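You operate a simulated robot arm through the tools that you are given. There is no shell and no other tool. Be economical: measure what you need, move in short steps, check, and stop when the job is done.

The job below is to be done with a simulated robot arm. You get a single attempt, and the scene is never put back.

Task
Fetch the black foam block and set it on the upper pillar shelf. Then put one of the black corner blocks from the shelf under the wooden bench on top of the brown small carton on the top shelf of the grey cart. Then fetch the green housing marked "A" from the top shelf of the grey cart and set it on the low shelf of the grey cart. The order counts. Set down upright: black corner block.
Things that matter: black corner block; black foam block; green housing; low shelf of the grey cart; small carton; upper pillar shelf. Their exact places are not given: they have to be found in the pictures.

Only the result counts: the job must be done as asked and must still hold three seconds after the hand-in. Knocking over, shifting, dropping, spilling or breaking anything else fails it.

Robot
A 6-joint arm with a two-finger gripper on a trunk, on a base that drives. Base frame: it is fixed to the floor where the robot stands at the start and does not move with it; the origin is under the middle of the robot, x ahead of it, y to its left, z up. Lengths are in cm, angles in degrees, forces in N, time in s.
Its first joint turns from -166.0 to 166.0 degrees. Places, roughly: black corner block (7x7x9 cm) [60, -10, 20]; black foam block (9x6x5 cm) [50, -20, 80]; green housing [-50, 150, 75]; low shelf of the grey cart [-60, 170, 20]; small carton [-50, 175, 75]; upper pillar shelf [-380, -10, 90]. Payload 3.43 kg.
Tool frame: the origin (TCP) lies between the finger pads and is the grasp point; the fingertips stand 2 cm ahead of it; z points along the fingers, y is the line along which they close. Largest opening 19 cm; the body of the gripper starts 24.8 cm behind the TCP.
Orientation is that of the tool frame in the base frame, as a unit quaternion [x, y, z, w]. With the fingers straight down and closing along the base's y, the tool's x points along the base's -x, its y along +y and its z along -z.

Tools
- The arm moves only by the tool move_arm. Its argument "increments" is a list of rows, each a list of 7 numbers: the turn, a rotation vector about the base's x, y, z in units of 90 degrees (1.0 is 90 degrees), then the shift along the base's x, y, z in units of 200 mm (1.0 is 200 mm), then the gripper command, from -1 (shut) to 1 (fully open), values between in proportion. In form: [[wx, wy, wz, x, y, z, grip], ...]. A call has 1 to 8 rows; each row is the pose to reach, as a shift and turn from the pose commanded when the call began. A call with a number of a shift or a turn outside -1 to 1 is refused whole. Each row takes 0.2 s and may step no farther than 5 cm and 8.6 degrees from the row before; otherwise, or with a gripper value out of range, the whole call is refused. Where a pose cannot be reached the arm comes as near as it can. A force on the tool above 40 N (or 10 N above the force at the start of the call, whichever is more), or a blocked arm, ends the call early, and 0.2 s more pass. The fingers move at their own pace (about 4.5 cm/s each) and stop on an object; they squeeze with about 23 N. The grip force told is the motor's: it shows also when the fingers shut on nothing. Time passes only in rows, and 0.2 s behind the last, so rows that repeat a pose let the fingers close. It gives the time, the measured TCP pose, the force on the tool (base axes), the opening and the grip force at its end, in the units of the frame above (readings bear some noise), with the torque about the TCP (base axes, N m) and any sound that the robot's microphone picked up.
- Cameras (640 x 400 px; columns grow to the right, rows downward): "scene" is now at [-0.92, 26.49, 128.4]; the picture's right is [0.80, -0.61, 0.00], its down [-0.41, -0.54, -0.74] and it looks along [0.45, 0.59, -0.68] (base axes); focal length 214 px, centre (320, 200). "wrist" rides on the gripper at [7, -0.9, -28.8] in the tool frame; the picture's right is [0.12, 0.99, 0.00], its down [-0.96, 0.12, -0.25] and it looks along [-0.25, 0.03, 0.97] (tool axes); focal length 261 px, centre (320, 200).
- camera(camera): a new picture of that camera. No time passes.
- move_column(by): slides the trunk up (or, below 0, down) by that many cm; the arm and the scene camera ride with it, the base frame stays. It gives what a move gives, with no picture.
- drive_base(legs): drives the robot by 1 to 6 legs, each [ahead, turn to the left] in cm and degrees, along the robot's own axes; the way and the turn of a leg run together, so that a leg with both is an arc; at most 150 cm and 180 degrees a leg. The arm and the cameras ride along, it lands a little off, and it stops where it bumps. It gives what a move gives.
- aim_head(pan, tilt): turns the head with the scene camera to pan (to the left, within 155 degrees either way) and tilt (down, from -29 to 69), counted from straight ahead of the robot. It gives what a move gives.
- locate(camera, pixels): for up to 12 pixels [column, row] of the newest picture of that camera ("zoom" is the newest enlarged one), the place [x, y, z] in the base frame of the surface seen there, good to about 0.2 cm. No time passes.
- close_up(camera, box): a new picture of the part [left, top, right, bottom] of that camera's present view, enlarged. No time passes.
- sign_off(): hands the job in; it is judged then, once.

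Go step by step. Measure first, check grasps and placings, and put right what went wrong. The budget is 110 turns and 90 pictures, counting those below and the enlarged ones. Unless the task says otherwise, let go and move clear before handing in, and close with one line.

The tools are called after ">>>" as a command line: name --pt "numbers of a row" for each row, then --argument value for the rest, lists and objects as JSON in quotes. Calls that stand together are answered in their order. move_arm: Moves the arm, as the interface text tells. Its arguments: {"type":"object","properties":{"increments":{"type":"array","items":{"type":"array","items":{"type":"number"}}}},"required":["increments"]} The other tools are called the same way: move_column (by) slides the trunk up or down; drive_base (legs) drives the base; aim_head (pan, tilt) turns the head that bears the scene camera; camera (camera) takes a picture; locate (camera, pixels) gives the place of the surface under pixels of a picture; close_up (camera, box) takes an enlarged picture of a part of a camera's view; sign_off () hands the job in.

At the start:

```text
time: 0.0
tcp_pos: [6.48, 84.97, 113.04]
tcp_rot: [0.001, 1.0, -0.001, 0.0]
contact_force: [0.7, -0.4, -0.3]
torque: [0.01, 0.02, -0.03]
gripper_width: 19.03
grip_force: 0.1
trunk travel left (down, up): [-10.0, 14.0]
robot x, y, heading: [0.13, 0.4, 0.0]
head pan, tilt: [55.3, 48.4]
```

scene: 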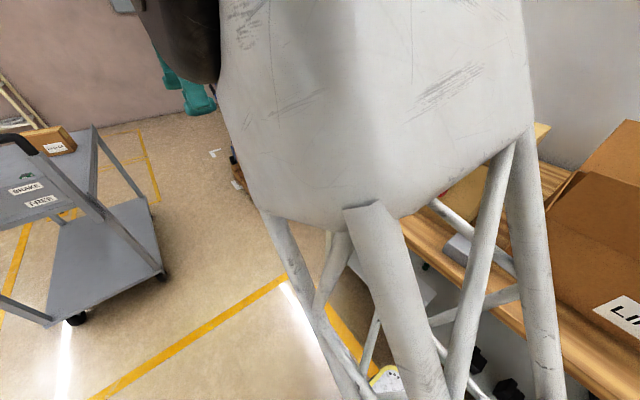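
wrist: 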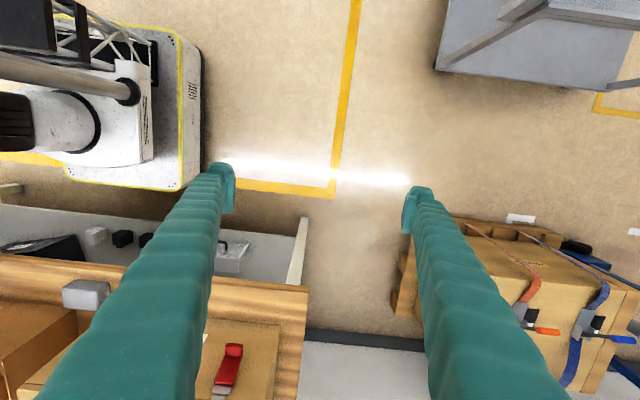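

The arm blocks much of the scene view; the grey cart is at left and the bench at right. I look round with the head.

>>> aim_head --pan -10 --tilt 45

>>> camera --camera "scene"

>>> aim_head --pan 110 --tilt 30

>>> camera --camera "scene"

>>> aim_head --pan 155 --tilt 15

>>> camera --camera "scene"

```text
time: 1.4
tcp_pos: [6.36, 84.95, 112.95]
tcp_rot: [0.0, 1.0, -0.002, 0.0]
contact_force: [-0.1, 0.7, 0.1]
torque: [-0.03, -0.01, -0.02]
gripper_width: 19.0
grip_force: 0.0
trunk travel left (down, up): [-10.0, 14.0]
robot x, y, heading: [-0.02, -0.2, -0.1]
head pan, tilt: [-10.0, 45.0]
```

```text
87 pictures are left
```

scene: 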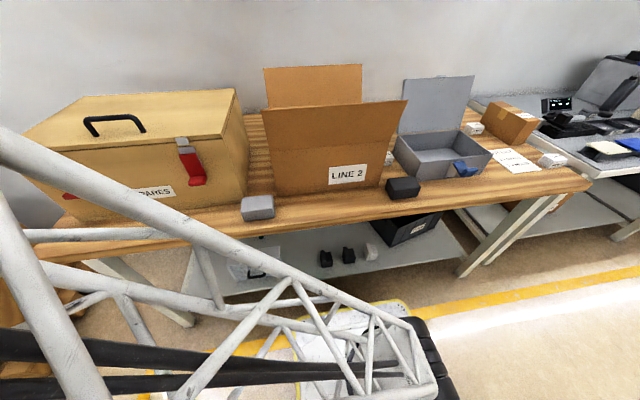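

```text
time: 3.4
tcp_pos: [6.47, 85.02, 112.84]
tcp_rot: [0.0, 1.0, 0.0, 0.0]
contact_force: [-0.1, 0.1, 0.2]
torque: [0.02, 0.02, -0.03]
gripper_width: 18.99
grip_force: 0.2
trunk travel left (down, up): [-10.0, 14.0]
robot x, y, heading: [-0.11, -0.09, -0.0]
head pan, tilt: [110.0, 30.0]
```

```text
86 pictures are left
```

scene: 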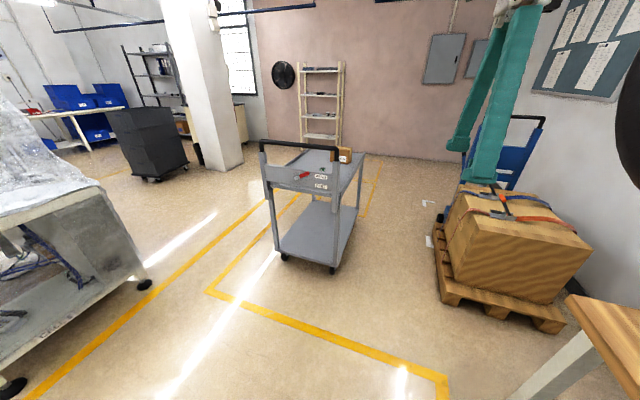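

```text
time: 4.5
tcp_pos: [6.55, 84.93, 112.84]
tcp_rot: [-0.001, 1.0, -0.002, 0.0]
contact_force: [-1.1, 0.3, 0.0]
torque: [0.03, -0.02, -0.01]
gripper_width: 19.0
grip_force: 0.1
trunk travel left (down, up): [-10.0, 14.0]
robot x, y, heading: [0.39, 0.29, -0.1]
head pan, tilt: [154.7, 15.0]
```

```text
85 pictures are left
```

scene: 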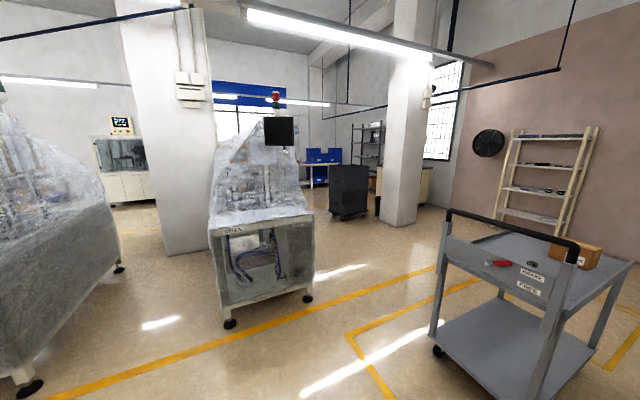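

The bench, black foam block (403,187) and the corner blocks below (326,258),(348,256) are seen. I look at the bench again to measure, and at the pillar behind on the other side.

>>> aim_head --pan -155 --tilt 15

>>> camera --camera "scene"

>>> aim_head --pan -15 --tilt 45

>>> close_up --camera "scene" --box '[240, 120, 560, 320]'

```text
time: 8.7
tcp_pos: [6.48, 84.83, 112.91]
tcp_rot: [0.0, 1.0, -0.002, 0.0]
contact_force: [0.1, -1.2, 1.6]
torque: [0.02, 0.03, -0.02]
gripper_width: 19.01
grip_force: 0.0
trunk travel left (down, up): [-10.0, 14.0]
robot x, y, heading: [0.18, -0.02, -0.1]
head pan, tilt: [-154.7, 15.0]
```

```text
84 pictures are left
```

scene: 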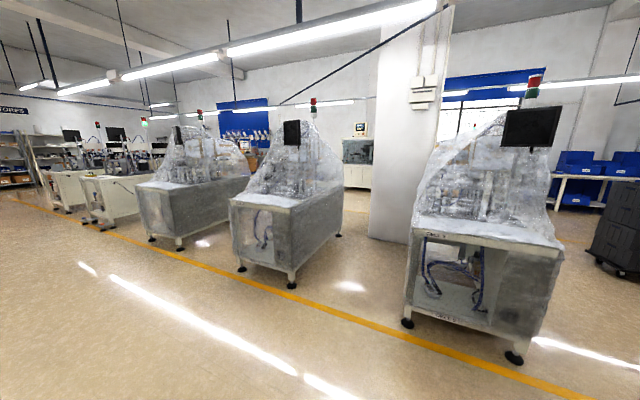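

```text
time: 10.9
tcp_pos: [6.33, 84.86, 112.96]
tcp_rot: [0.0, 1.0, 0.0, -0.001]
contact_force: [0.8, 0.2, -0.8]
torque: [-0.03, -0.01, -0.03]
gripper_width: 19.02
grip_force: 0.1
trunk travel left (down, up): [-10.0, 14.0]
robot x, y, heading: [0.21, 0.23, 0.2]
head pan, tilt: [-15.0, 45.0]
```

```text
2.00 times, centred on (400, 220) of scene
```

zoom: 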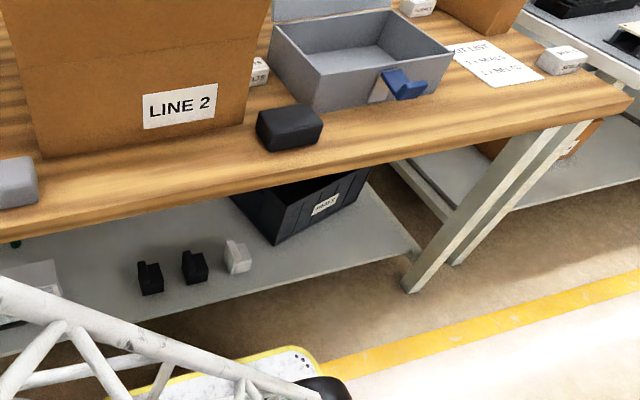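

The foam block sits at zoom (290,127) near the bench edge; I measure it, the bench edge, the corner blocks and surroundings.

>>> locate --camera "zoom" --pixels '[[258, 117], [286, 106], [323, 117], [275, 131], [268, 148], [320, 140], [300, 170], [310, 107], [150, 265], [193, 253], [150, 293], [240, 190]]'

>>> close_up --camera "scene" --box '[360, 150, 440, 200]'

>>> close_up --camera "scene" --box '[280, 225, 380, 287]'

```text
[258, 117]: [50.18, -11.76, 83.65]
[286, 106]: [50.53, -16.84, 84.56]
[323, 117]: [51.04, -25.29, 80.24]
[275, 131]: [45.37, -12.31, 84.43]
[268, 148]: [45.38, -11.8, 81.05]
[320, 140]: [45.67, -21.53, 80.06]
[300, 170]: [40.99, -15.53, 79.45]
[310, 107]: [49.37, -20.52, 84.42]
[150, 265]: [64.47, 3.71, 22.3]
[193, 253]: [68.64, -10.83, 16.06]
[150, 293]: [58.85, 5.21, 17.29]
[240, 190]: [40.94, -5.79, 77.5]
```

```text
8.00 times, centred on (400, 175) of scene
```

zoom: 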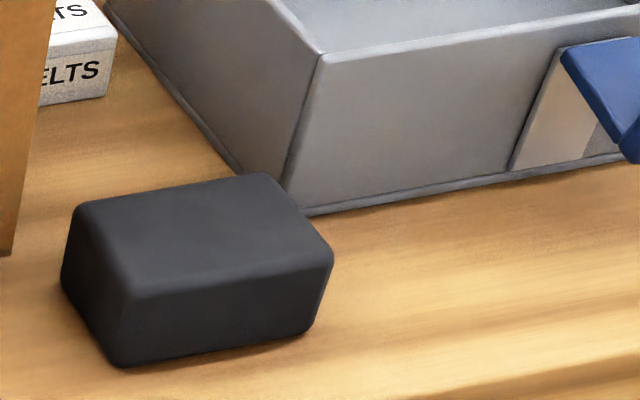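

```text
6.40 times, centred on (330, 256) of scene
```

zoom: 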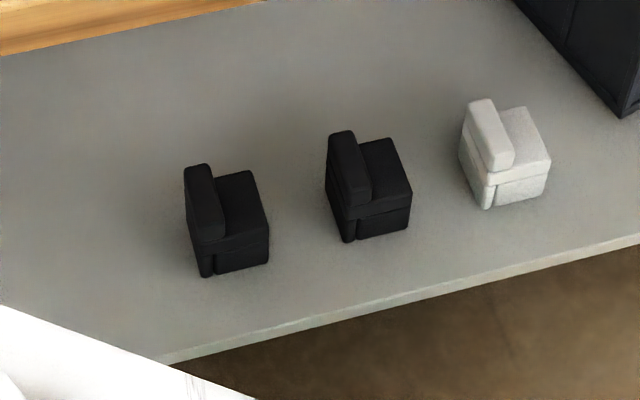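

The two black corner blocks and a light one stand on the under-shelf. I measure the shelf and blocks in this zoom.

>>> locate --camera "zoom" --pixels '[[340, 133], [360, 205], [365, 165], [350, 236], [408, 228], [390, 142], [197, 168], [205, 273], [265, 262], [230, 200], [300, 280], [260, 342]]'

>>> close_up --camera "scene" --box '[360, 150, 440, 200]'

>>> locate --camera "zoom" --pixels '[[85, 208], [262, 180], [325, 250], [135, 290], [120, 360], [308, 328], [65, 285], [200, 230], [300, 205], [500, 390], [600, 100], [10, 250]]'

```text
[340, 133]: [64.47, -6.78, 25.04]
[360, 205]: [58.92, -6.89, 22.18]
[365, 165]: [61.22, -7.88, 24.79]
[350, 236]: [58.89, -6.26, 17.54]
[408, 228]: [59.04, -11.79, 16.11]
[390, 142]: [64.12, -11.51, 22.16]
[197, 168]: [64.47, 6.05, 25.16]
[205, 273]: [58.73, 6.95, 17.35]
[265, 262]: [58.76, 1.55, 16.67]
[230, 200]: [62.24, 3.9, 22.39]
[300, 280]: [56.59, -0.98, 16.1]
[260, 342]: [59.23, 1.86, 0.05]
```

```text
8.00 times, centred on (400, 175) of scene
```

zoom: 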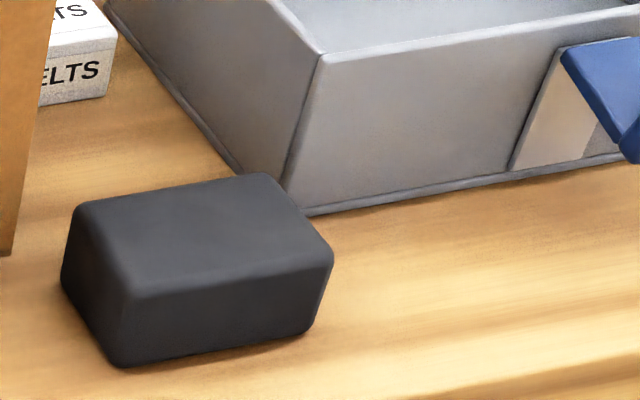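

```text
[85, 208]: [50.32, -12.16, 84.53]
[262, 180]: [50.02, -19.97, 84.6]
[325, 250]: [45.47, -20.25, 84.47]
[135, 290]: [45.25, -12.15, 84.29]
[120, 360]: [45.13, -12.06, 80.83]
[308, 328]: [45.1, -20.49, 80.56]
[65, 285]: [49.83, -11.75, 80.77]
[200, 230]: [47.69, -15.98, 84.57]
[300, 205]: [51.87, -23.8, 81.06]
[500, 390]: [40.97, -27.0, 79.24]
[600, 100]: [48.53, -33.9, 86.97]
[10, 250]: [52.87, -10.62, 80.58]
```

Foam block is centred at about (47.8,-16.1), z 79.6–84.6, short side along x. I back 37 cm and turn right 90° so that the arm, now at the robot's left, points at the bench.

>>> drive_base --legs '[[-37, 0], [0, -90]]'

>>> aim_head --pan 70 --tilt 40

>>> camera --camera "scene"

>>> camera --camera "wrist"

```text
time: 17.2
tcp_pos: [49.07, -3.1, 112.89]
tcp_rot: [0.693, 0.721, -0.001, -0.001]
contact_force: [-0.2, -0.6, 0.5]
torque: [-0.04, 0.0, -0.01]
gripper_width: 18.98
grip_force: 0.1
trunk travel left (down, up): [-10.0, 14.0]
robot x, y, heading: [-36.17, 0.01, -87.6]
head pan, tilt: [-15.0, 45.0]
```

```text
time: 18.8
tcp_pos: [49.0, -3.16, 112.93]
tcp_rot: [0.693, 0.721, -0.001, -0.002]
contact_force: [-0.5, -1.2, 0.2]
torque: [-0.02, -0.04, 0.03]
gripper_width: 18.99
grip_force: 0.1
trunk travel left (down, up): [-10.0, 14.0]
robot x, y, heading: [-36.39, -0.22, -87.9]
head pan, tilt: [70.0, 40.0]
```

```text
79 pictures are left
```

scene: 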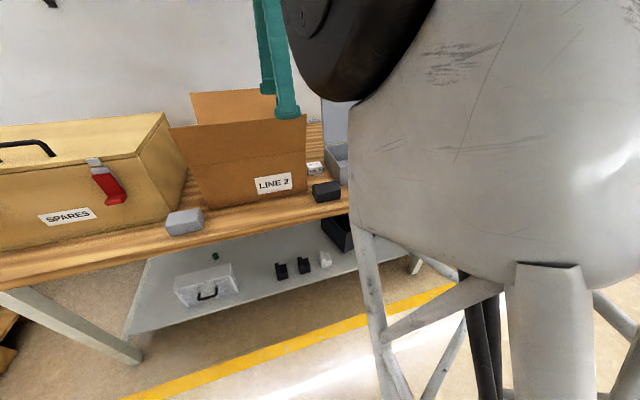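

```text
78 pictures are left
```

wrist: 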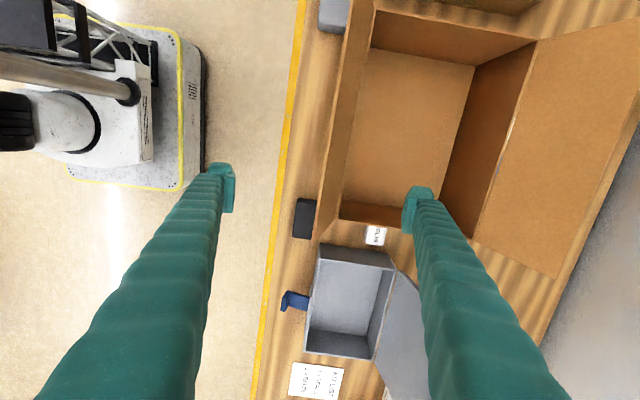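

The block sits at wrist (305,218), ahead of the LINE 2 box. I shift over it at height, closing fingers part way, then check.

>>> move_arm --pt "0 0 -0.008 -0.02 -0.21 0 0.2" --pt "0 0 -0.016 -0.04 -0.43 0 0" --pt "0 0 -0.025 -0.06 -0.645 0 -0.05" --pt "0 0 -0.025 -0.06 -0.645 -0.2 -0.05" --pt "0 0 -0.025 -0.06 -0.645 -0.4 -0.05" --pt "0 0 -0.025 -0.06 -0.645 -0.6 -0.05" --pt "0 0 -0.025 -0.06 -0.645 -0.8 -0.05"

>>> camera --camera "wrist"

```text
time: 20.4
tcp_pos: [47.93, -15.87, 96.7]
tcp_rot: [0.707, 0.707, 0.001, 0.001]
contact_force: [-0.2, 0.1, 0.4]
torque: [0.02, -0.02, -0.03]
gripper_width: 9.03
grip_force: 0.1
trunk travel left (down, up): [-10.0, 14.0]
robot x, y, heading: [-35.89, 0.07, -87.6]
head pan, tilt: [70.0, 40.0]
```

```text
77 pictures are left
```

wrist: 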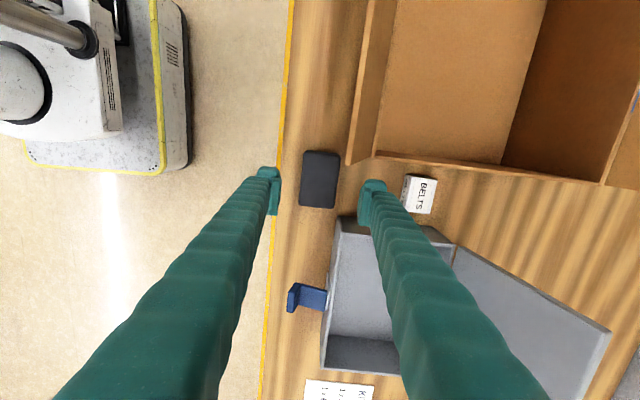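

The block is centred between the fingers with room on both sides. I go down to z 82.2 and grip.

>>> move_arm --pt "0 0 0 0 -0.01 -0.24 -0.05" --pt "0 0 0 0 -0.01 -0.48 -0.05" --pt "0 0 0 0 -0.01 -0.65 -0.05" --pt "0 0 0 0 -0.01 -0.72 -0.05" --pt "0 0 0 0 -0.01 -0.72 -1" --pt "0 0 0 0 -0.01 -0.72 -1" --pt "0 0 0 0 -0.01 -0.72 -1" --pt "0 0 0 0 -0.01 -0.72 -1"

>>> move_arm --pt "0 0 0 0 0 0.05 -1" --pt "0 0 0 0 0 0.25 -1" --pt "0 0 0 0 0 0.5 -1" --pt "0 0 0 0 0 0.75 -1" --pt "0 0 0 0 0 1.0 -1"

>>> camera --camera "wrist"

```text
time: 22.1
tcp_pos: [47.79, -16.13, 82.53]
tcp_rot: [0.707, 0.707, 0.0, -0.001]
contact_force: [0.6, 0.0, -0.1]
torque: [-0.04, 0.03, -0.01]
gripper_width: 5.88
grip_force: 23.3
trunk travel left (down, up): [-10.0, 14.0]
robot x, y, heading: [-35.92, 0.1, -87.9]
head pan, tilt: [70.0, 40.0]
```

```text
time: 23.4
tcp_pos: [47.66, -16.09, 102.36]
tcp_rot: [0.707, 0.707, 0.0, -0.001]
contact_force: [0.0, -1.1, -0.8]
torque: [0.02, -0.01, 0.02]
gripper_width: 5.87
grip_force: 23.1
trunk travel left (down, up): [-10.0, 14.0]
robot x, y, heading: [-36.1, -0.21, -87.7]
head pan, tilt: [70.0, 40.0]
```

```text
76 pictures are left
```

wrist: 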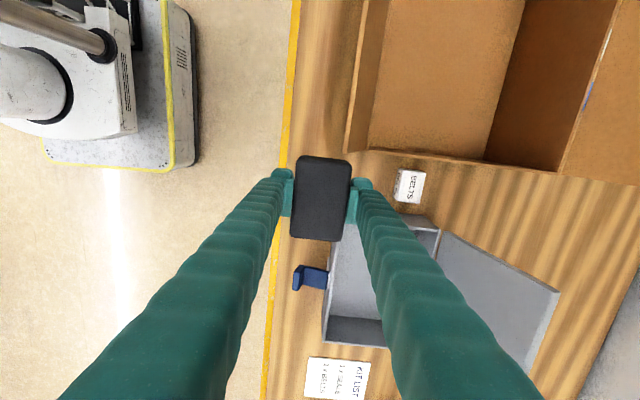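

Foam block is held (5.87 cm, 23 N). Now I look towards -x for the pillar.

>>> aim_head --pan -92 --tilt 15

>>> camera --camera "scene"

>>> close_up --camera "scene" --box '[240, 60, 400, 160]'

```text
time: 25.8
tcp_pos: [47.65, -16.18, 102.28]
tcp_rot: [0.707, 0.707, -0.001, -0.001]
contact_force: [0.2, 0.7, 0.0]
torque: [-0.02, 0.02, 0.01]
gripper_width: 5.89
grip_force: 23.4
trunk travel left (down, up): [-10.0, 14.0]
robot x, y, heading: [-35.71, 0.15, -87.6]
head pan, tilt: [-92.0, 15.0]
```

```text
75 pictures are left
```

scene: 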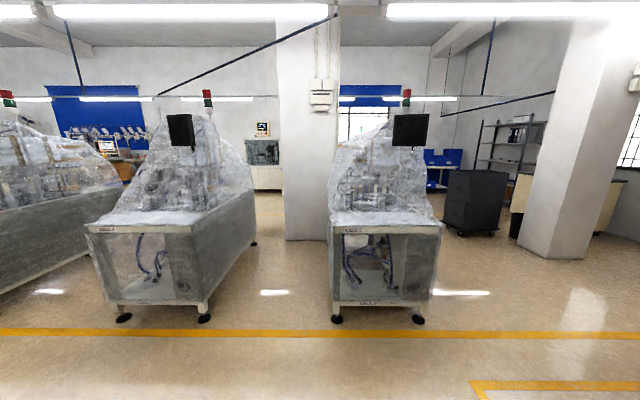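

```text
4.00 times, centred on (320, 110) of scene
```

zoom: 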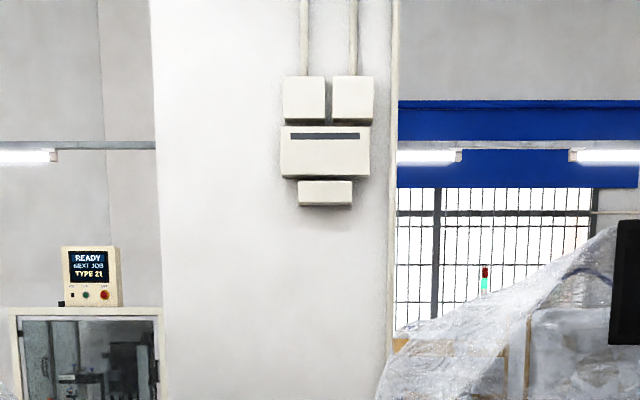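

The pillar's near face (305,120) bears no shelf; it may be on another side. I measure the pillar and machines.

>>> locate --camera "scene" --pixels '[[282, 150], [320, 150], [288, 238], [325, 238], [250, 240], [205, 318], [125, 318], [337, 318], [418, 318], [300, 332], [525, 240], [265, 150]]'

```text
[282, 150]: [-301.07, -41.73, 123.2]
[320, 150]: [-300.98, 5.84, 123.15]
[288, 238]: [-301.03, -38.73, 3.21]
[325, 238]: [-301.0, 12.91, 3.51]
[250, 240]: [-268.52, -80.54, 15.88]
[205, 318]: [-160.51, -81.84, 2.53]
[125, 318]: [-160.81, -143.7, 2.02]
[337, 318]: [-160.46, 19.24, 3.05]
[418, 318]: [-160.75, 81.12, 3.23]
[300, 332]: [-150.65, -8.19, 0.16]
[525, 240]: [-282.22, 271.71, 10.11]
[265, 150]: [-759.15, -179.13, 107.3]
```

Pillar front face is x=-301, y -42…~20; the shelf is likely on its back. I retract the arm toward the robot, and look at the cart and the wide gap.

>>> move_arm --pt "0 0 0 -0.24 0 0 -1" --pt "0 0 0 -0.48 0.0 0 -1" --pt "0 0 0 -0.72 0.0 0 -1" --pt "0 0 0 -0.95 0.0 0.1 -1" --pt "0 0 0 -1.0 0.0 0.3 -1" --pt "0 0 0 -1.0 0 0.5 -1"

>>> aim_head --pan -150 --tilt 25

>>> camera --camera "scene"

```text
refused: row 4 steps farther than a row can; nothing moved
```

```text
time: 27.1
tcp_pos: [47.64, -16.2, 102.32]
tcp_rot: [0.707, 0.707, -0.001, -0.001]
contact_force: [1.0, -0.1, -0.5]
torque: [-0.03, -0.01, -0.01]
gripper_width: 5.87
grip_force: 23.1
trunk travel left (down, up): [-10.0, 14.0]
robot x, y, heading: [-35.89, -0.12, -87.8]
head pan, tilt: [-150.0, 25.0]
```

```text
73 pictures are left
```

scene: 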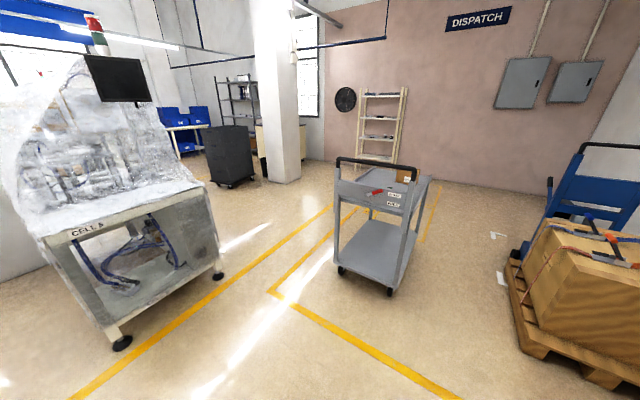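

>>> locate --camera "scene" --pixels '[[342, 272], [390, 292], [337, 162], [411, 172], [428, 180], [378, 168], [405, 176], [375, 240], [232, 186], [285, 180], [218, 278], [250, 178]]'

>>> move_arm --pt "0 0 0 -0.24 0 0 -1" --pt "0 0 0 -0.48 0.0 0 -1" --pt "0 0 0 -0.72 0.0 0 -1" --pt "0 0 0 -0.95 0.0 0.0 -1" --pt "0 0 0 -1.0 0.0 0.2 -1" --pt "0 0 0 -1.0 0 0.4 -1"

```text
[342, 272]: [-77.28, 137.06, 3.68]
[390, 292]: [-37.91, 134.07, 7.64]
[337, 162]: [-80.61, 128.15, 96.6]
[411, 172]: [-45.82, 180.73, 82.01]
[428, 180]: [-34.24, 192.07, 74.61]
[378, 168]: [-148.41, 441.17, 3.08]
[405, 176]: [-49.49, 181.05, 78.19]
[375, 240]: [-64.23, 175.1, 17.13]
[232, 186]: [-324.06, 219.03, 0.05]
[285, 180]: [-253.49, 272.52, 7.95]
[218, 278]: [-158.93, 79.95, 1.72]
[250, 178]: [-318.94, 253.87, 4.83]
```

```text
time: 28.5
tcp_pos: [27.99, -16.16, 110.39]
tcp_rot: [0.707, 0.707, 0.0, 0.0]
contact_force: [0.2, -0.2, -0.4]
torque: [0.02, 0.01, 0.02]
gripper_width: 5.88
grip_force: 23.6
trunk travel left (down, up): [-10.0, 14.0]
robot x, y, heading: [-35.92, -0.08, -87.6]
head pan, tilt: [-150.0, 25.0]
```

Cart spans x -80…-34, y 128…195. I measure my own base's outline in the latest wrist picture.

>>> locate --camera "wrist" --pixels '[[196, 60], [190, 165], [50, 158], [195, 10], [120, 166]]'

```text
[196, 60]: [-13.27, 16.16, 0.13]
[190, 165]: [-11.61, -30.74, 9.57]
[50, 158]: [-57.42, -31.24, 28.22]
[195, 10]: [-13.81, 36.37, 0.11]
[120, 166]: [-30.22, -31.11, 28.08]
```

Base half-width is about 25 cm. I raise the arm, then back up north, turn to heading -45 and reverse diagonally between the machine and the cart (arm passing high over the cart's corner).

>>> move_arm --pt "0 0 0 0 0 0.25 -1" --pt "0 0 0 0 0.0 0.5 -1" --pt "0 0 0 0 0.0 0.7 -1"

>>> drive_base --legs '[[-20, 0], [0, 43]]'

```text
time: 29.3
tcp_pos: [27.69, -16.41, 124.25]
tcp_rot: [0.707, 0.707, 0.0, 0.0]
contact_force: [-0.2, 0.5, 0.1]
torque: [0.01, 0.02, -0.02]
gripper_width: 5.86
grip_force: 23.0
trunk travel left (down, up): [-10.0, 14.0]
robot x, y, heading: [-35.95, -0.02, -87.7]
head pan, tilt: [-150.0, 25.0]
```

```text
time: 32.9
tcp_pos: [22.08, 49.81, 124.15]
tcp_rot: [0.415, 0.91, 0.0, -0.001]
contact_force: [0.3, 0.3, -0.8]
torque: [-0.05, 0.03, 0.01]
gripper_width: 5.89
grip_force: 22.7
trunk travel left (down, up): [-10.0, 14.0]
robot x, y, heading: [-37.16, 20.34, -46.9]
head pan, tilt: [-150.0, 25.0]
```

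On track at (-37,20), heading -47. I reverse 155 cm and turn to heading 0.

>>> drive_base --legs '[[-80, 0], [-75, 0], [0, 47]]'

>>> aim_head --pan -155 --tilt 25

>>> camera --camera "scene"

```text
time: 43.0
tcp_pos: [-120.72, 194.17, 124.17]
tcp_rot: [0.025, 1.0, 0.0, 0.0]
contact_force: [-0.6, 0.8, -0.5]
torque: [-0.03, 0.02, 0.02]
gripper_width: 5.89
grip_force: 23.3
trunk travel left (down, up): [-10.0, 14.0]
robot x, y, heading: [-140.44, 131.27, -0.7]
head pan, tilt: [-150.0, 25.0]
```

```text
time: 43.6
tcp_pos: [-120.82, 194.23, 124.13]
tcp_rot: [0.025, 1.0, -0.001, 0.001]
contact_force: [0.0, 0.7, -0.1]
torque: [-0.01, 0.0, 0.03]
gripper_width: 5.88
grip_force: 23.3
trunk travel left (down, up): [-10.0, 14.0]
robot x, y, heading: [-140.54, 131.09, -0.5]
head pan, tilt: [-154.7, 25.0]
```

```text
72 pictures are left
```

scene: 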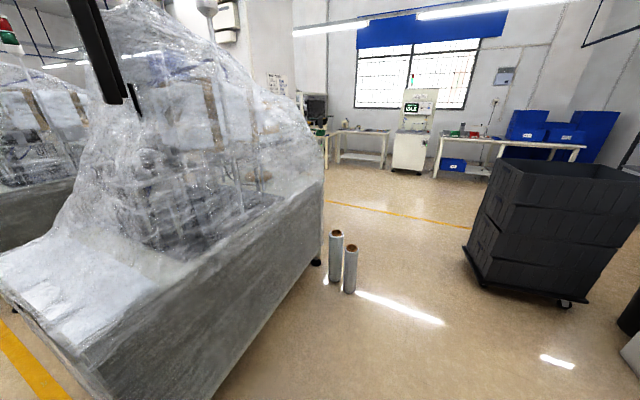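

Two upright rolls (335,255),(350,270) stand near the machine's rear corner; something sits at (315,115) by the pillar. I measure.

>>> locate --camera "scene" --pixels '[[335, 278], [350, 290], [357, 290], [318, 262], [478, 275], [565, 302], [276, 85], [315, 110], [318, 131], [490, 165], [205, 395], [323, 125]]'

>>> close_up --camera "scene" --box '[220, 40, 380, 140]'

```text
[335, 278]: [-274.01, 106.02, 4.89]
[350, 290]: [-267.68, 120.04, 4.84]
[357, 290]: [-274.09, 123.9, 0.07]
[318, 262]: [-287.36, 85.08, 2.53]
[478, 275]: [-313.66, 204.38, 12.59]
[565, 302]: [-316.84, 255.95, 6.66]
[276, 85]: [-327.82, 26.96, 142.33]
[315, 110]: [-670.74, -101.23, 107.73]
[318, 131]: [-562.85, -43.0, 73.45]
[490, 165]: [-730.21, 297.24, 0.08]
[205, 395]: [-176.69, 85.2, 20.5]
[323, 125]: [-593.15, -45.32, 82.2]
```

```text
4.00 times, centred on (300, 90) of scene
```

zoom: 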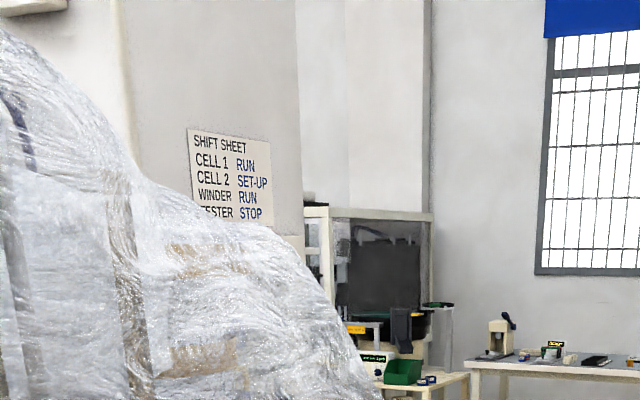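

Rolls at (-275,106),(-270,122), trolley's near corner (-314,204): I aim to pass at y≈164. First angle over and straighten, then check.

>>> drive_base --legs '[[0, -18], [-105, 0], [0, 18]]'

>>> camera --camera "scene"

```text
time: 51.1
tcp_pos: [-222.86, 227.44, 124.13]
tcp_rot: [0.009, 1.0, -0.001, 0.0]
contact_force: [-0.4, 0.2, -0.8]
torque: [-0.06, -0.03, 0.0]
gripper_width: 5.87
grip_force: 22.8
trunk travel left (down, up): [-10.0, 14.0]
robot x, y, heading: [-240.34, 164.43, 1.1]
head pan, tilt: [-154.7, 25.0]
```

```text
70 pictures are left
```

scene: 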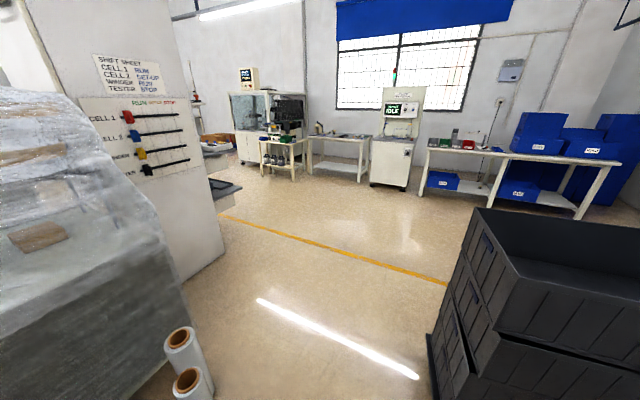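

Shelves show behind the pillar at (225,190). I measure them and the passage.

>>> locate --camera "scene" --pixels '[[225, 190], [212, 185], [240, 188], [222, 236], [430, 340], [478, 210], [470, 395], [190, 340], [215, 395], [300, 140], [300, 245], [230, 200]]'

>>> close_up --camera "scene" --box '[180, 130, 320, 218]'

```text
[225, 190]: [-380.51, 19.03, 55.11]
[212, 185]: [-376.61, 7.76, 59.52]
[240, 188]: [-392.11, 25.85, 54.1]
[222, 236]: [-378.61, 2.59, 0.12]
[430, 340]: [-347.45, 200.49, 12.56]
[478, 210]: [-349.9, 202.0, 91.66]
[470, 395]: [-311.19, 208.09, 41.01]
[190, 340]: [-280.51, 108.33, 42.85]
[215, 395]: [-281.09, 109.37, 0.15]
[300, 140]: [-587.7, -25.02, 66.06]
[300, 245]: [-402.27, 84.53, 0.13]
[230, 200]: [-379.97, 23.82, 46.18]
```

```text
4.55 times, centred on (250, 174) of scene
```

zoom: 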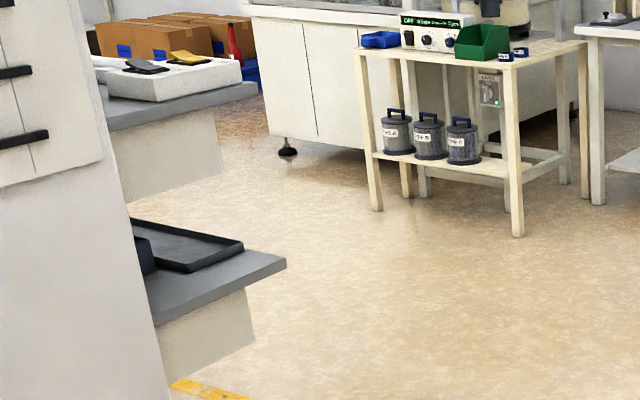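

Upper shelf behind the pillar has a tray on its y+ end; passage is clear. I reverse to x≈-460, turn right 90 and look.

>>> drive_base --legs '[[-110, 0], [-110, 0], [0, -91]]'

>>> aim_head --pan 30 --tilt 20

>>> camera --camera "scene"

```text
time: 66.0
tcp_pos: [-395.44, 144.23, 124.21]
tcp_rot: [0.722, 0.691, -0.001, -0.001]
contact_force: [0.5, -0.1, -0.4]
torque: [0.0, 0.02, -0.01]
gripper_width: 5.89
grip_force: 23.0
trunk travel left (down, up): [-10.0, 14.0]
robot x, y, heading: [-458.36, 163.38, -90.0]
head pan, tilt: [-154.7, 25.0]
```

```text
time: 68.7
tcp_pos: [-395.36, 144.19, 124.09]
tcp_rot: [0.722, 0.692, -0.001, -0.001]
contact_force: [-0.3, -0.2, -0.9]
torque: [0.03, -0.02, 0.0]
gripper_width: 5.88
grip_force: 23.1
trunk travel left (down, up): [-10.0, 14.0]
robot x, y, heading: [-458.84, 163.21, -90.3]
head pan, tilt: [30.0, 20.0]
```

```text
68 pictures are left
```

scene: 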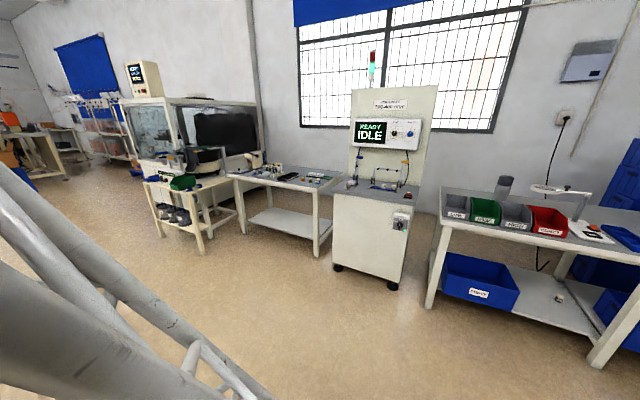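

The view looks odd for this pan; I check with locations.

>>> locate --camera "scene" --pixels '[[320, 200], [320, 300], [185, 200], [480, 290], [370, 280], [40, 145]]'

>>> aim_head --pan 75 --tilt 20

>>> camera --camera "scene"

```text
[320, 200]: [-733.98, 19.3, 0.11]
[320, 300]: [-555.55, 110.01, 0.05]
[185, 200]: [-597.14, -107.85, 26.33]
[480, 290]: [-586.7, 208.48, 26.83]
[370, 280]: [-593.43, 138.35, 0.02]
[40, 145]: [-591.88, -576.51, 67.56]
```

```text
time: 69.8
tcp_pos: [-395.44, 144.15, 124.11]
tcp_rot: [0.722, 0.692, -0.001, 0.0]
contact_force: [-0.2, -0.1, -1.0]
torque: [0.02, 0.0, -0.02]
gripper_width: 5.88
grip_force: 23.4
trunk travel left (down, up): [-10.0, 14.0]
robot x, y, heading: [-458.66, 163.39, -90.1]
head pan, tilt: [75.0, 20.0]
```

```text
67 pictures are left
```

scene: 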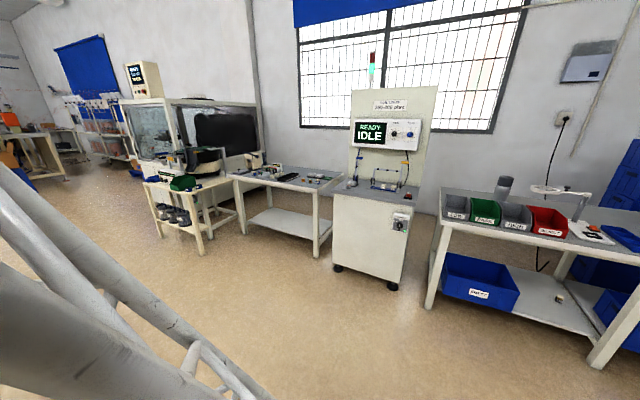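

The picture did not change: the head seems not to have turned (true look direction about -152°). I test it with another command.

>>> aim_head --pan 0 --tilt 40

>>> camera --camera "scene"

```text
time: 71.3
tcp_pos: [-395.53, 144.15, 124.14]
tcp_rot: [0.722, 0.692, 0.0, 0.0]
contact_force: [0.3, -0.3, 0.5]
torque: [-0.02, -0.02, 0.02]
gripper_width: 5.87
grip_force: 22.9
trunk travel left (down, up): [-10.0, 14.0]
robot x, y, heading: [-458.5, 163.56, -90.1]
head pan, tilt: [0.0, 40.0]
```

```text
66 pictures are left
```

scene: 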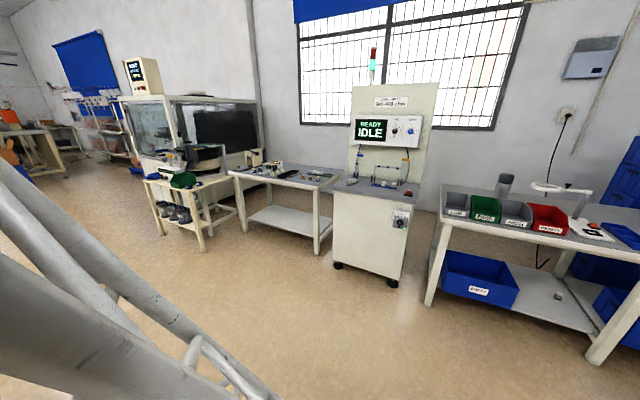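

Still the same view, tilt included. I try turning it back the other way.

>>> aim_head --pan -120 --tilt 30

>>> camera --camera "scene"

>>> camera --camera "wrist"

```text
time: 73.3
tcp_pos: [-395.44, 144.28, 124.14]
tcp_rot: [0.722, 0.692, 0.0, 0.0]
contact_force: [-0.3, 0.5, -0.6]
torque: [-0.06, 0.01, -0.02]
gripper_width: 5.9
grip_force: 22.8
trunk travel left (down, up): [-10.0, 14.0]
robot x, y, heading: [-458.18, 163.07, -90.1]
head pan, tilt: [-120.0, 30.0]
```

```text
65 pictures are left
```

scene: 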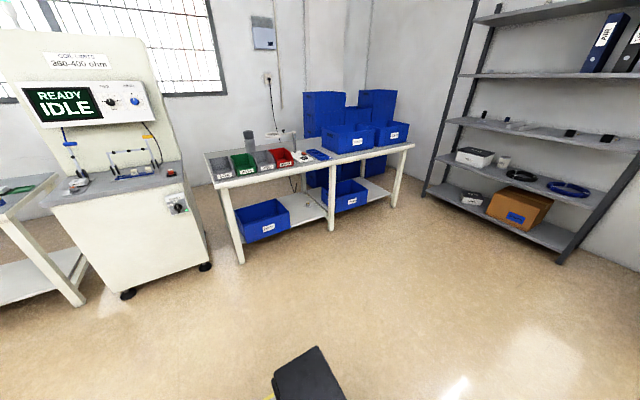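

```text
64 pictures are left
```

wrist: 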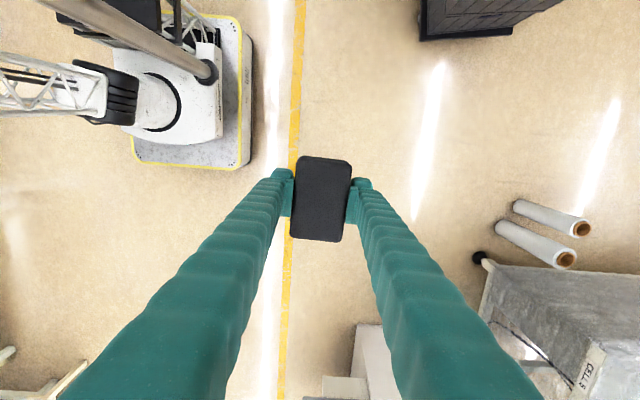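

The head was blocked by the raised, tucked arm; it moves freely the other way. I drive ahead 90 cm, extend the arm a bit, and try the head again.

>>> drive_base --legs '[[85, 0]]'

>>> move_arm --pt "0 0 0 0.2 0 -0.1 -1" --pt "0 0 0 0.4 0.0 -0.2 -1" --pt "0 0 0 0.6 0.0 -0.3 -1" --pt "0 0 0 0.8 0 -0.4 -1" --pt "0 0 0 1 0 -0.5 -1"

>>> aim_head --pan 40 --tilt 35

>>> camera --camera "scene"

>>> camera --camera "wrist"

```text
time: 77.8
tcp_pos: [-395.04, 60.07, 124.18]
tcp_rot: [0.717, 0.697, 0.0, -0.002]
contact_force: [-0.2, 0.6, -0.3]
torque: [-0.01, 0.01, 0.01]
gripper_width: 5.89
grip_force: 22.8
trunk travel left (down, up): [-10.0, 14.0]
robot x, y, heading: [-458.03, 78.42, -89.3]
head pan, tilt: [-120.0, 30.0]
```

```text
time: 79.0
tcp_pos: [-375.11, 60.4, 114.06]
tcp_rot: [0.717, 0.697, -0.001, -0.002]
contact_force: [0.7, 0.2, -0.9]
torque: [-0.05, 0.3, -0.03]
gripper_width: 5.89
grip_force: 23.0
trunk travel left (down, up): [-10.0, 14.0]
robot x, y, heading: [-458.01, 78.4, -89.3]
head pan, tilt: [-120.0, 30.0]
```

```text
time: 81.5
tcp_pos: [-375.38, 60.29, 114.2]
tcp_rot: [0.717, 0.697, -0.001, 0.0]
contact_force: [-0.1, 0.6, -0.6]
torque: [-0.04, 0.0, 0.03]
gripper_width: 5.89
grip_force: 23.4
trunk travel left (down, up): [-10.0, 14.0]
robot x, y, heading: [-458.37, 78.54, -89.6]
head pan, tilt: [40.0, 35.0]
```

```text
63 pictures are left
```

scene: 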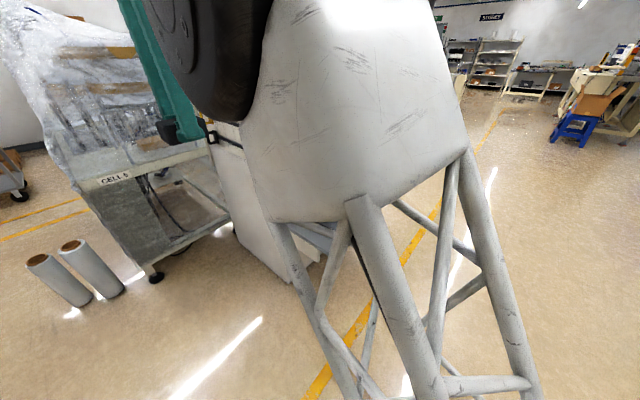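

```text
62 pictures are left
```

wrist: 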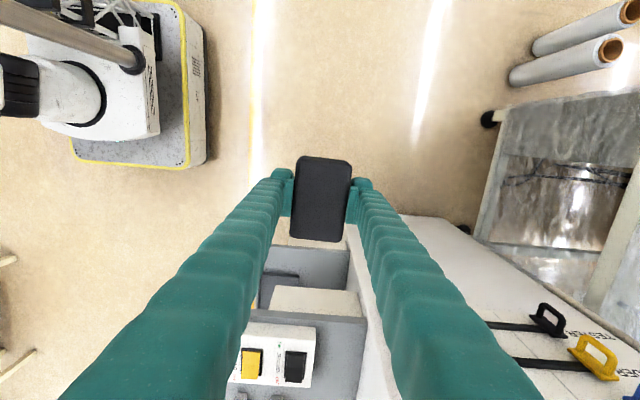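

Wrist view shows the shelf (light box with yellow/black switches at (275,350)). I measure, then pull back a few cm and drive ahead.

>>> locate --camera "wrist" --pixels '[[250, 362], [294, 366], [270, 335], [340, 360], [355, 330], [275, 318], [300, 260], [310, 300], [350, 395], [545, 320], [240, 398], [280, 398]]'

>>> move_arm --pt "0 0 0 -0.2 0 0 -1" --pt "0 0 0 -0.4 0.0 0 -1"

>>> drive_base --legs '[[35, 0]]'

>>> camera --camera "wrist"

```text
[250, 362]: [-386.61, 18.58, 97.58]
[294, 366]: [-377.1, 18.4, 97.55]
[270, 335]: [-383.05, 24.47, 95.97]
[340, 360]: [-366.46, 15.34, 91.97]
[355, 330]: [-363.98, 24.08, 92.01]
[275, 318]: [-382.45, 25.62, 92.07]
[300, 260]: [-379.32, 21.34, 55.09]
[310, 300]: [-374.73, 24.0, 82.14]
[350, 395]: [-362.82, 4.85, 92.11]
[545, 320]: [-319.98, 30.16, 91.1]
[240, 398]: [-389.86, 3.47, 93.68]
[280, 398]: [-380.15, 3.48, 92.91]
```

```text
time: 82.1
tcp_pos: [-382.75, 59.69, 113.74]
tcp_rot: [0.718, 0.696, -0.003, -0.002]
contact_force: [0.6, -0.2, -0.7]
torque: [0.02, 0.24, 0.01]
gripper_width: 5.91
grip_force: 23.1
trunk travel left (down, up): [-10.0, 14.0]
robot x, y, heading: [-458.09, 78.33, -89.6]
head pan, tilt: [40.0, 35.0]
```

```text
time: 84.3
tcp_pos: [-382.7, 25.02, 113.98]
tcp_rot: [0.719, 0.695, -0.001, 0.0]
contact_force: [-0.4, 0.3, -0.3]
torque: [-0.02, 0.04, -0.01]
gripper_width: 5.88
grip_force: 23.4
trunk travel left (down, up): [-10.0, 14.0]
robot x, y, heading: [-457.74, 43.61, -89.7]
head pan, tilt: [40.0, 35.0]
```

```text
61 pictures are left
```

wrist: 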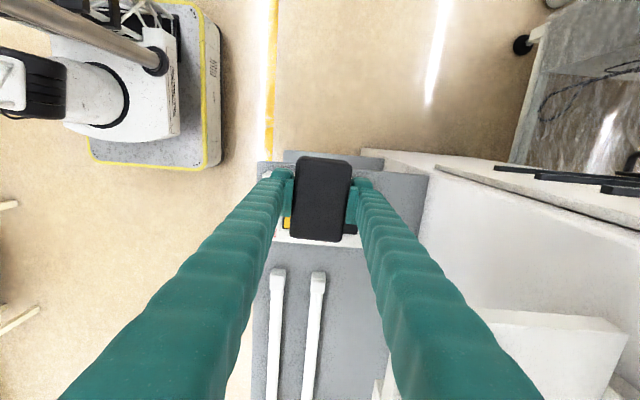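

Shelf top is at z 92, with two light bars on it. I measure the bars and drive a bit farther to see the rest of the shelf.

>>> locate --camera "wrist" --pixels '[[278, 275], [317, 276], [275, 390], [308, 390], [325, 390], [365, 330], [345, 260], [375, 395], [262, 300], [310, 240]]'

>>> drive_base --legs '[[25, 0]]'

>>> camera --camera "wrist"

```text
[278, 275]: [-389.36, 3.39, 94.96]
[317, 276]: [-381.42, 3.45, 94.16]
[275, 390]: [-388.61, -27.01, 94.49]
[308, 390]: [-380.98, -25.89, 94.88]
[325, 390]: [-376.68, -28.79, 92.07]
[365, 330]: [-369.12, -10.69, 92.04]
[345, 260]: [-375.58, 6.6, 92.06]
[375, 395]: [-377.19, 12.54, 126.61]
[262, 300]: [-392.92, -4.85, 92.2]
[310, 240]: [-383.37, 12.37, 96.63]
```

```text
time: 86.2
tcp_pos: [-382.51, -0.24, 113.8]
tcp_rot: [0.719, 0.695, -0.002, -0.001]
contact_force: [-0.1, -0.6, -0.8]
torque: [0.03, 0.05, 0.01]
gripper_width: 5.89
grip_force: 23.3
trunk travel left (down, up): [-10.0, 14.0]
robot x, y, heading: [-457.57, 18.34, -89.6]
head pan, tilt: [40.0, 35.0]
```

```text
60 pictures are left
```

wrist: 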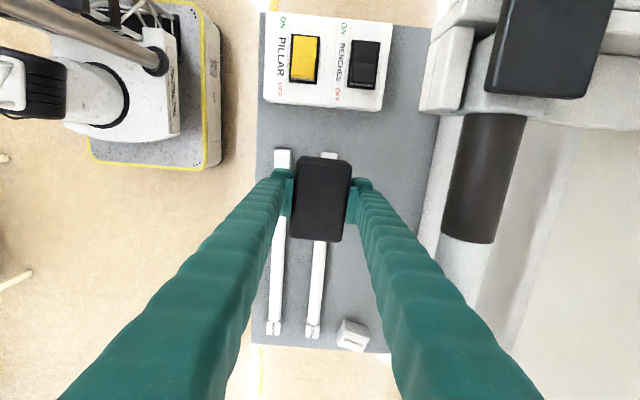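

There are fixtures on the pillar's back (black box (550,45), dark cylinder (480,180)); the free strip lies right of the bars. I measure heights and clearances.

>>> locate --camera "wrist" --pixels '[[500, 60], [490, 90], [440, 90], [465, 160], [450, 245], [445, 210], [427, 215], [415, 100], [338, 280], [352, 330], [430, 160], [400, 130]]'

>>> close_up --camera "wrist" --box '[360, 0, 640, 175]'

```text
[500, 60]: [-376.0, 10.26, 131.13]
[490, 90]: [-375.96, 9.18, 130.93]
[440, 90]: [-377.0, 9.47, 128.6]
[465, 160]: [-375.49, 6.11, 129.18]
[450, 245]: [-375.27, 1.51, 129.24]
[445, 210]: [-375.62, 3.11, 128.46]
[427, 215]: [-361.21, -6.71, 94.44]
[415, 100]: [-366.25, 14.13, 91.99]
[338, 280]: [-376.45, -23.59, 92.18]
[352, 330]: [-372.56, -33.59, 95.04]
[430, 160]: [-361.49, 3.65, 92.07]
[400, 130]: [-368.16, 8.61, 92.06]
```

```text
2.29 times, centred on (500, 88) of wrist
```

zoom: 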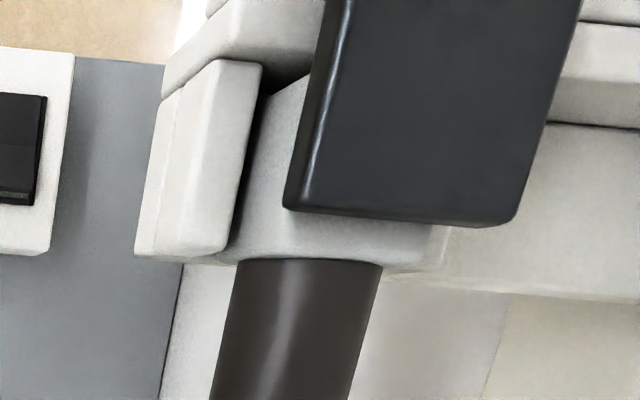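

A fixture on the pillar protrudes to x≈-377 at z≈129–131, y 0…12, close to the gripper. I check whether anything protrudes farther along -y.

>>> locate --camera "wrist" --pixels '[[460, 265], [500, 300], [560, 200], [560, 320], [470, 330], [620, 380], [520, 130], [380, 345], [600, 100], [540, 20], [420, 240], [260, 345]]'

```text
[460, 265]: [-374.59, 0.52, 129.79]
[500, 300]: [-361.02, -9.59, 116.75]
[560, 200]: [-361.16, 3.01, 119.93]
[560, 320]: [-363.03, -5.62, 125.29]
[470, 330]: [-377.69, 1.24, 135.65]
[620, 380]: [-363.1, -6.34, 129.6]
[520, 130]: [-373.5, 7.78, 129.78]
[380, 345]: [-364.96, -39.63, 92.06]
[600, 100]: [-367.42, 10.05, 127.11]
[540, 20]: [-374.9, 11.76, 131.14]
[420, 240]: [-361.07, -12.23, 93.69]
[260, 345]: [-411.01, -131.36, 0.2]
```

Best placement is in the strip right of the bars at about (-371,-18), with the gripper turned 90° so its body stays clear of the pillar. I drive ahead 18 cm and turn the tool in two stages.

>>> drive_base --legs '[[18, 0]]'

>>> move_arm --pt "0 0 0.094 0 0 0 -1" --pt "0 0 0.188 0 0 0 -1" --pt "0 0 0.282 0 0 0 -1" --pt "0 0 0.376 0 0 0 -1" --pt "0 0 0.47 0 0 0 -1" --pt "0 0 0.564 0 0 0 -1" --pt "0 0 0.658 0 0 0 -1" --pt "0 0 0.752 0 0 0 -1"

>>> move_arm --pt "0 0 0.09 0 0 0 -1" --pt "0 0 0.18 0 0 0 -1" --pt "0 0 0.27 0 0 0 -1" --pt "0 0 0.27 0 0 0 -1"

>>> camera --camera "wrist"

```text
time: 87.7
tcp_pos: [-382.08, -18.22, 113.72]
tcp_rot: [0.719, 0.695, -0.002, -0.002]
contact_force: [-0.3, 0.1, -0.5]
torque: [0.04, -0.01, 0.03]
gripper_width: 5.84
grip_force: 23.3
trunk travel left (down, up): [-10.0, 14.0]
robot x, y, heading: [-457.4, 0.57, -89.5]
head pan, tilt: [40.0, 35.0]
```

```text
time: 89.5
tcp_pos: [-381.98, -18.14, 113.45]
tcp_rot: [0.21, 0.978, -0.003, -0.003]
contact_force: [0.4, -0.5, -0.6]
torque: [0.04, 0.02, -0.02]
gripper_width: 5.87
grip_force: 23.2
trunk travel left (down, up): [-10.0, 14.0]
robot x, y, heading: [-457.7, 0.67, -89.6]
head pan, tilt: [40.0, 35.0]
```

```text
time: 90.5
tcp_pos: [-382.26, -18.13, 113.57]
tcp_rot: [-0.002, 1.0, -0.002, -0.001]
contact_force: [-0.7, -0.2, 0.4]
torque: [0.01, -0.01, 0.02]
gripper_width: 5.88
grip_force: 23.0
trunk travel left (down, up): [-10.0, 14.0]
robot x, y, heading: [-457.81, 0.13, -89.6]
head pan, tilt: [40.0, 35.0]
```

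```text
58 pictures are left
```

wrist: 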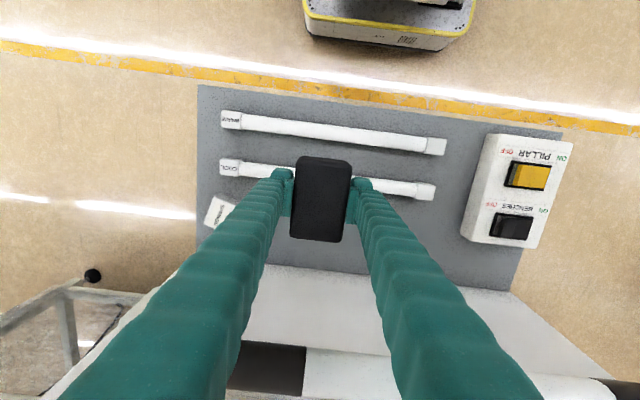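

Aligned. I check the heights of the items on the pillar face at (270,365),(345,370) and block clearance before moving in.

>>> locate --camera "wrist" --pixels '[[270, 365], [345, 370], [340, 340], [345, 300], [330, 262], [300, 390], [500, 330], [560, 380], [380, 250], [215, 210], [420, 190], [255, 170]]'

```text
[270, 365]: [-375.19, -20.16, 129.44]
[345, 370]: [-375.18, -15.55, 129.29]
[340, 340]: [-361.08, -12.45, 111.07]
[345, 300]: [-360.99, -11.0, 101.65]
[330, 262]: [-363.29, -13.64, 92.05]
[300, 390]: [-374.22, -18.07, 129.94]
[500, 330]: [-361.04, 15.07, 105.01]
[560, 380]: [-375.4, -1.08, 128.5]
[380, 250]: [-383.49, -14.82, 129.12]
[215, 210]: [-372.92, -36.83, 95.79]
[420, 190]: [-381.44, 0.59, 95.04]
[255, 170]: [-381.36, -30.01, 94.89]
```

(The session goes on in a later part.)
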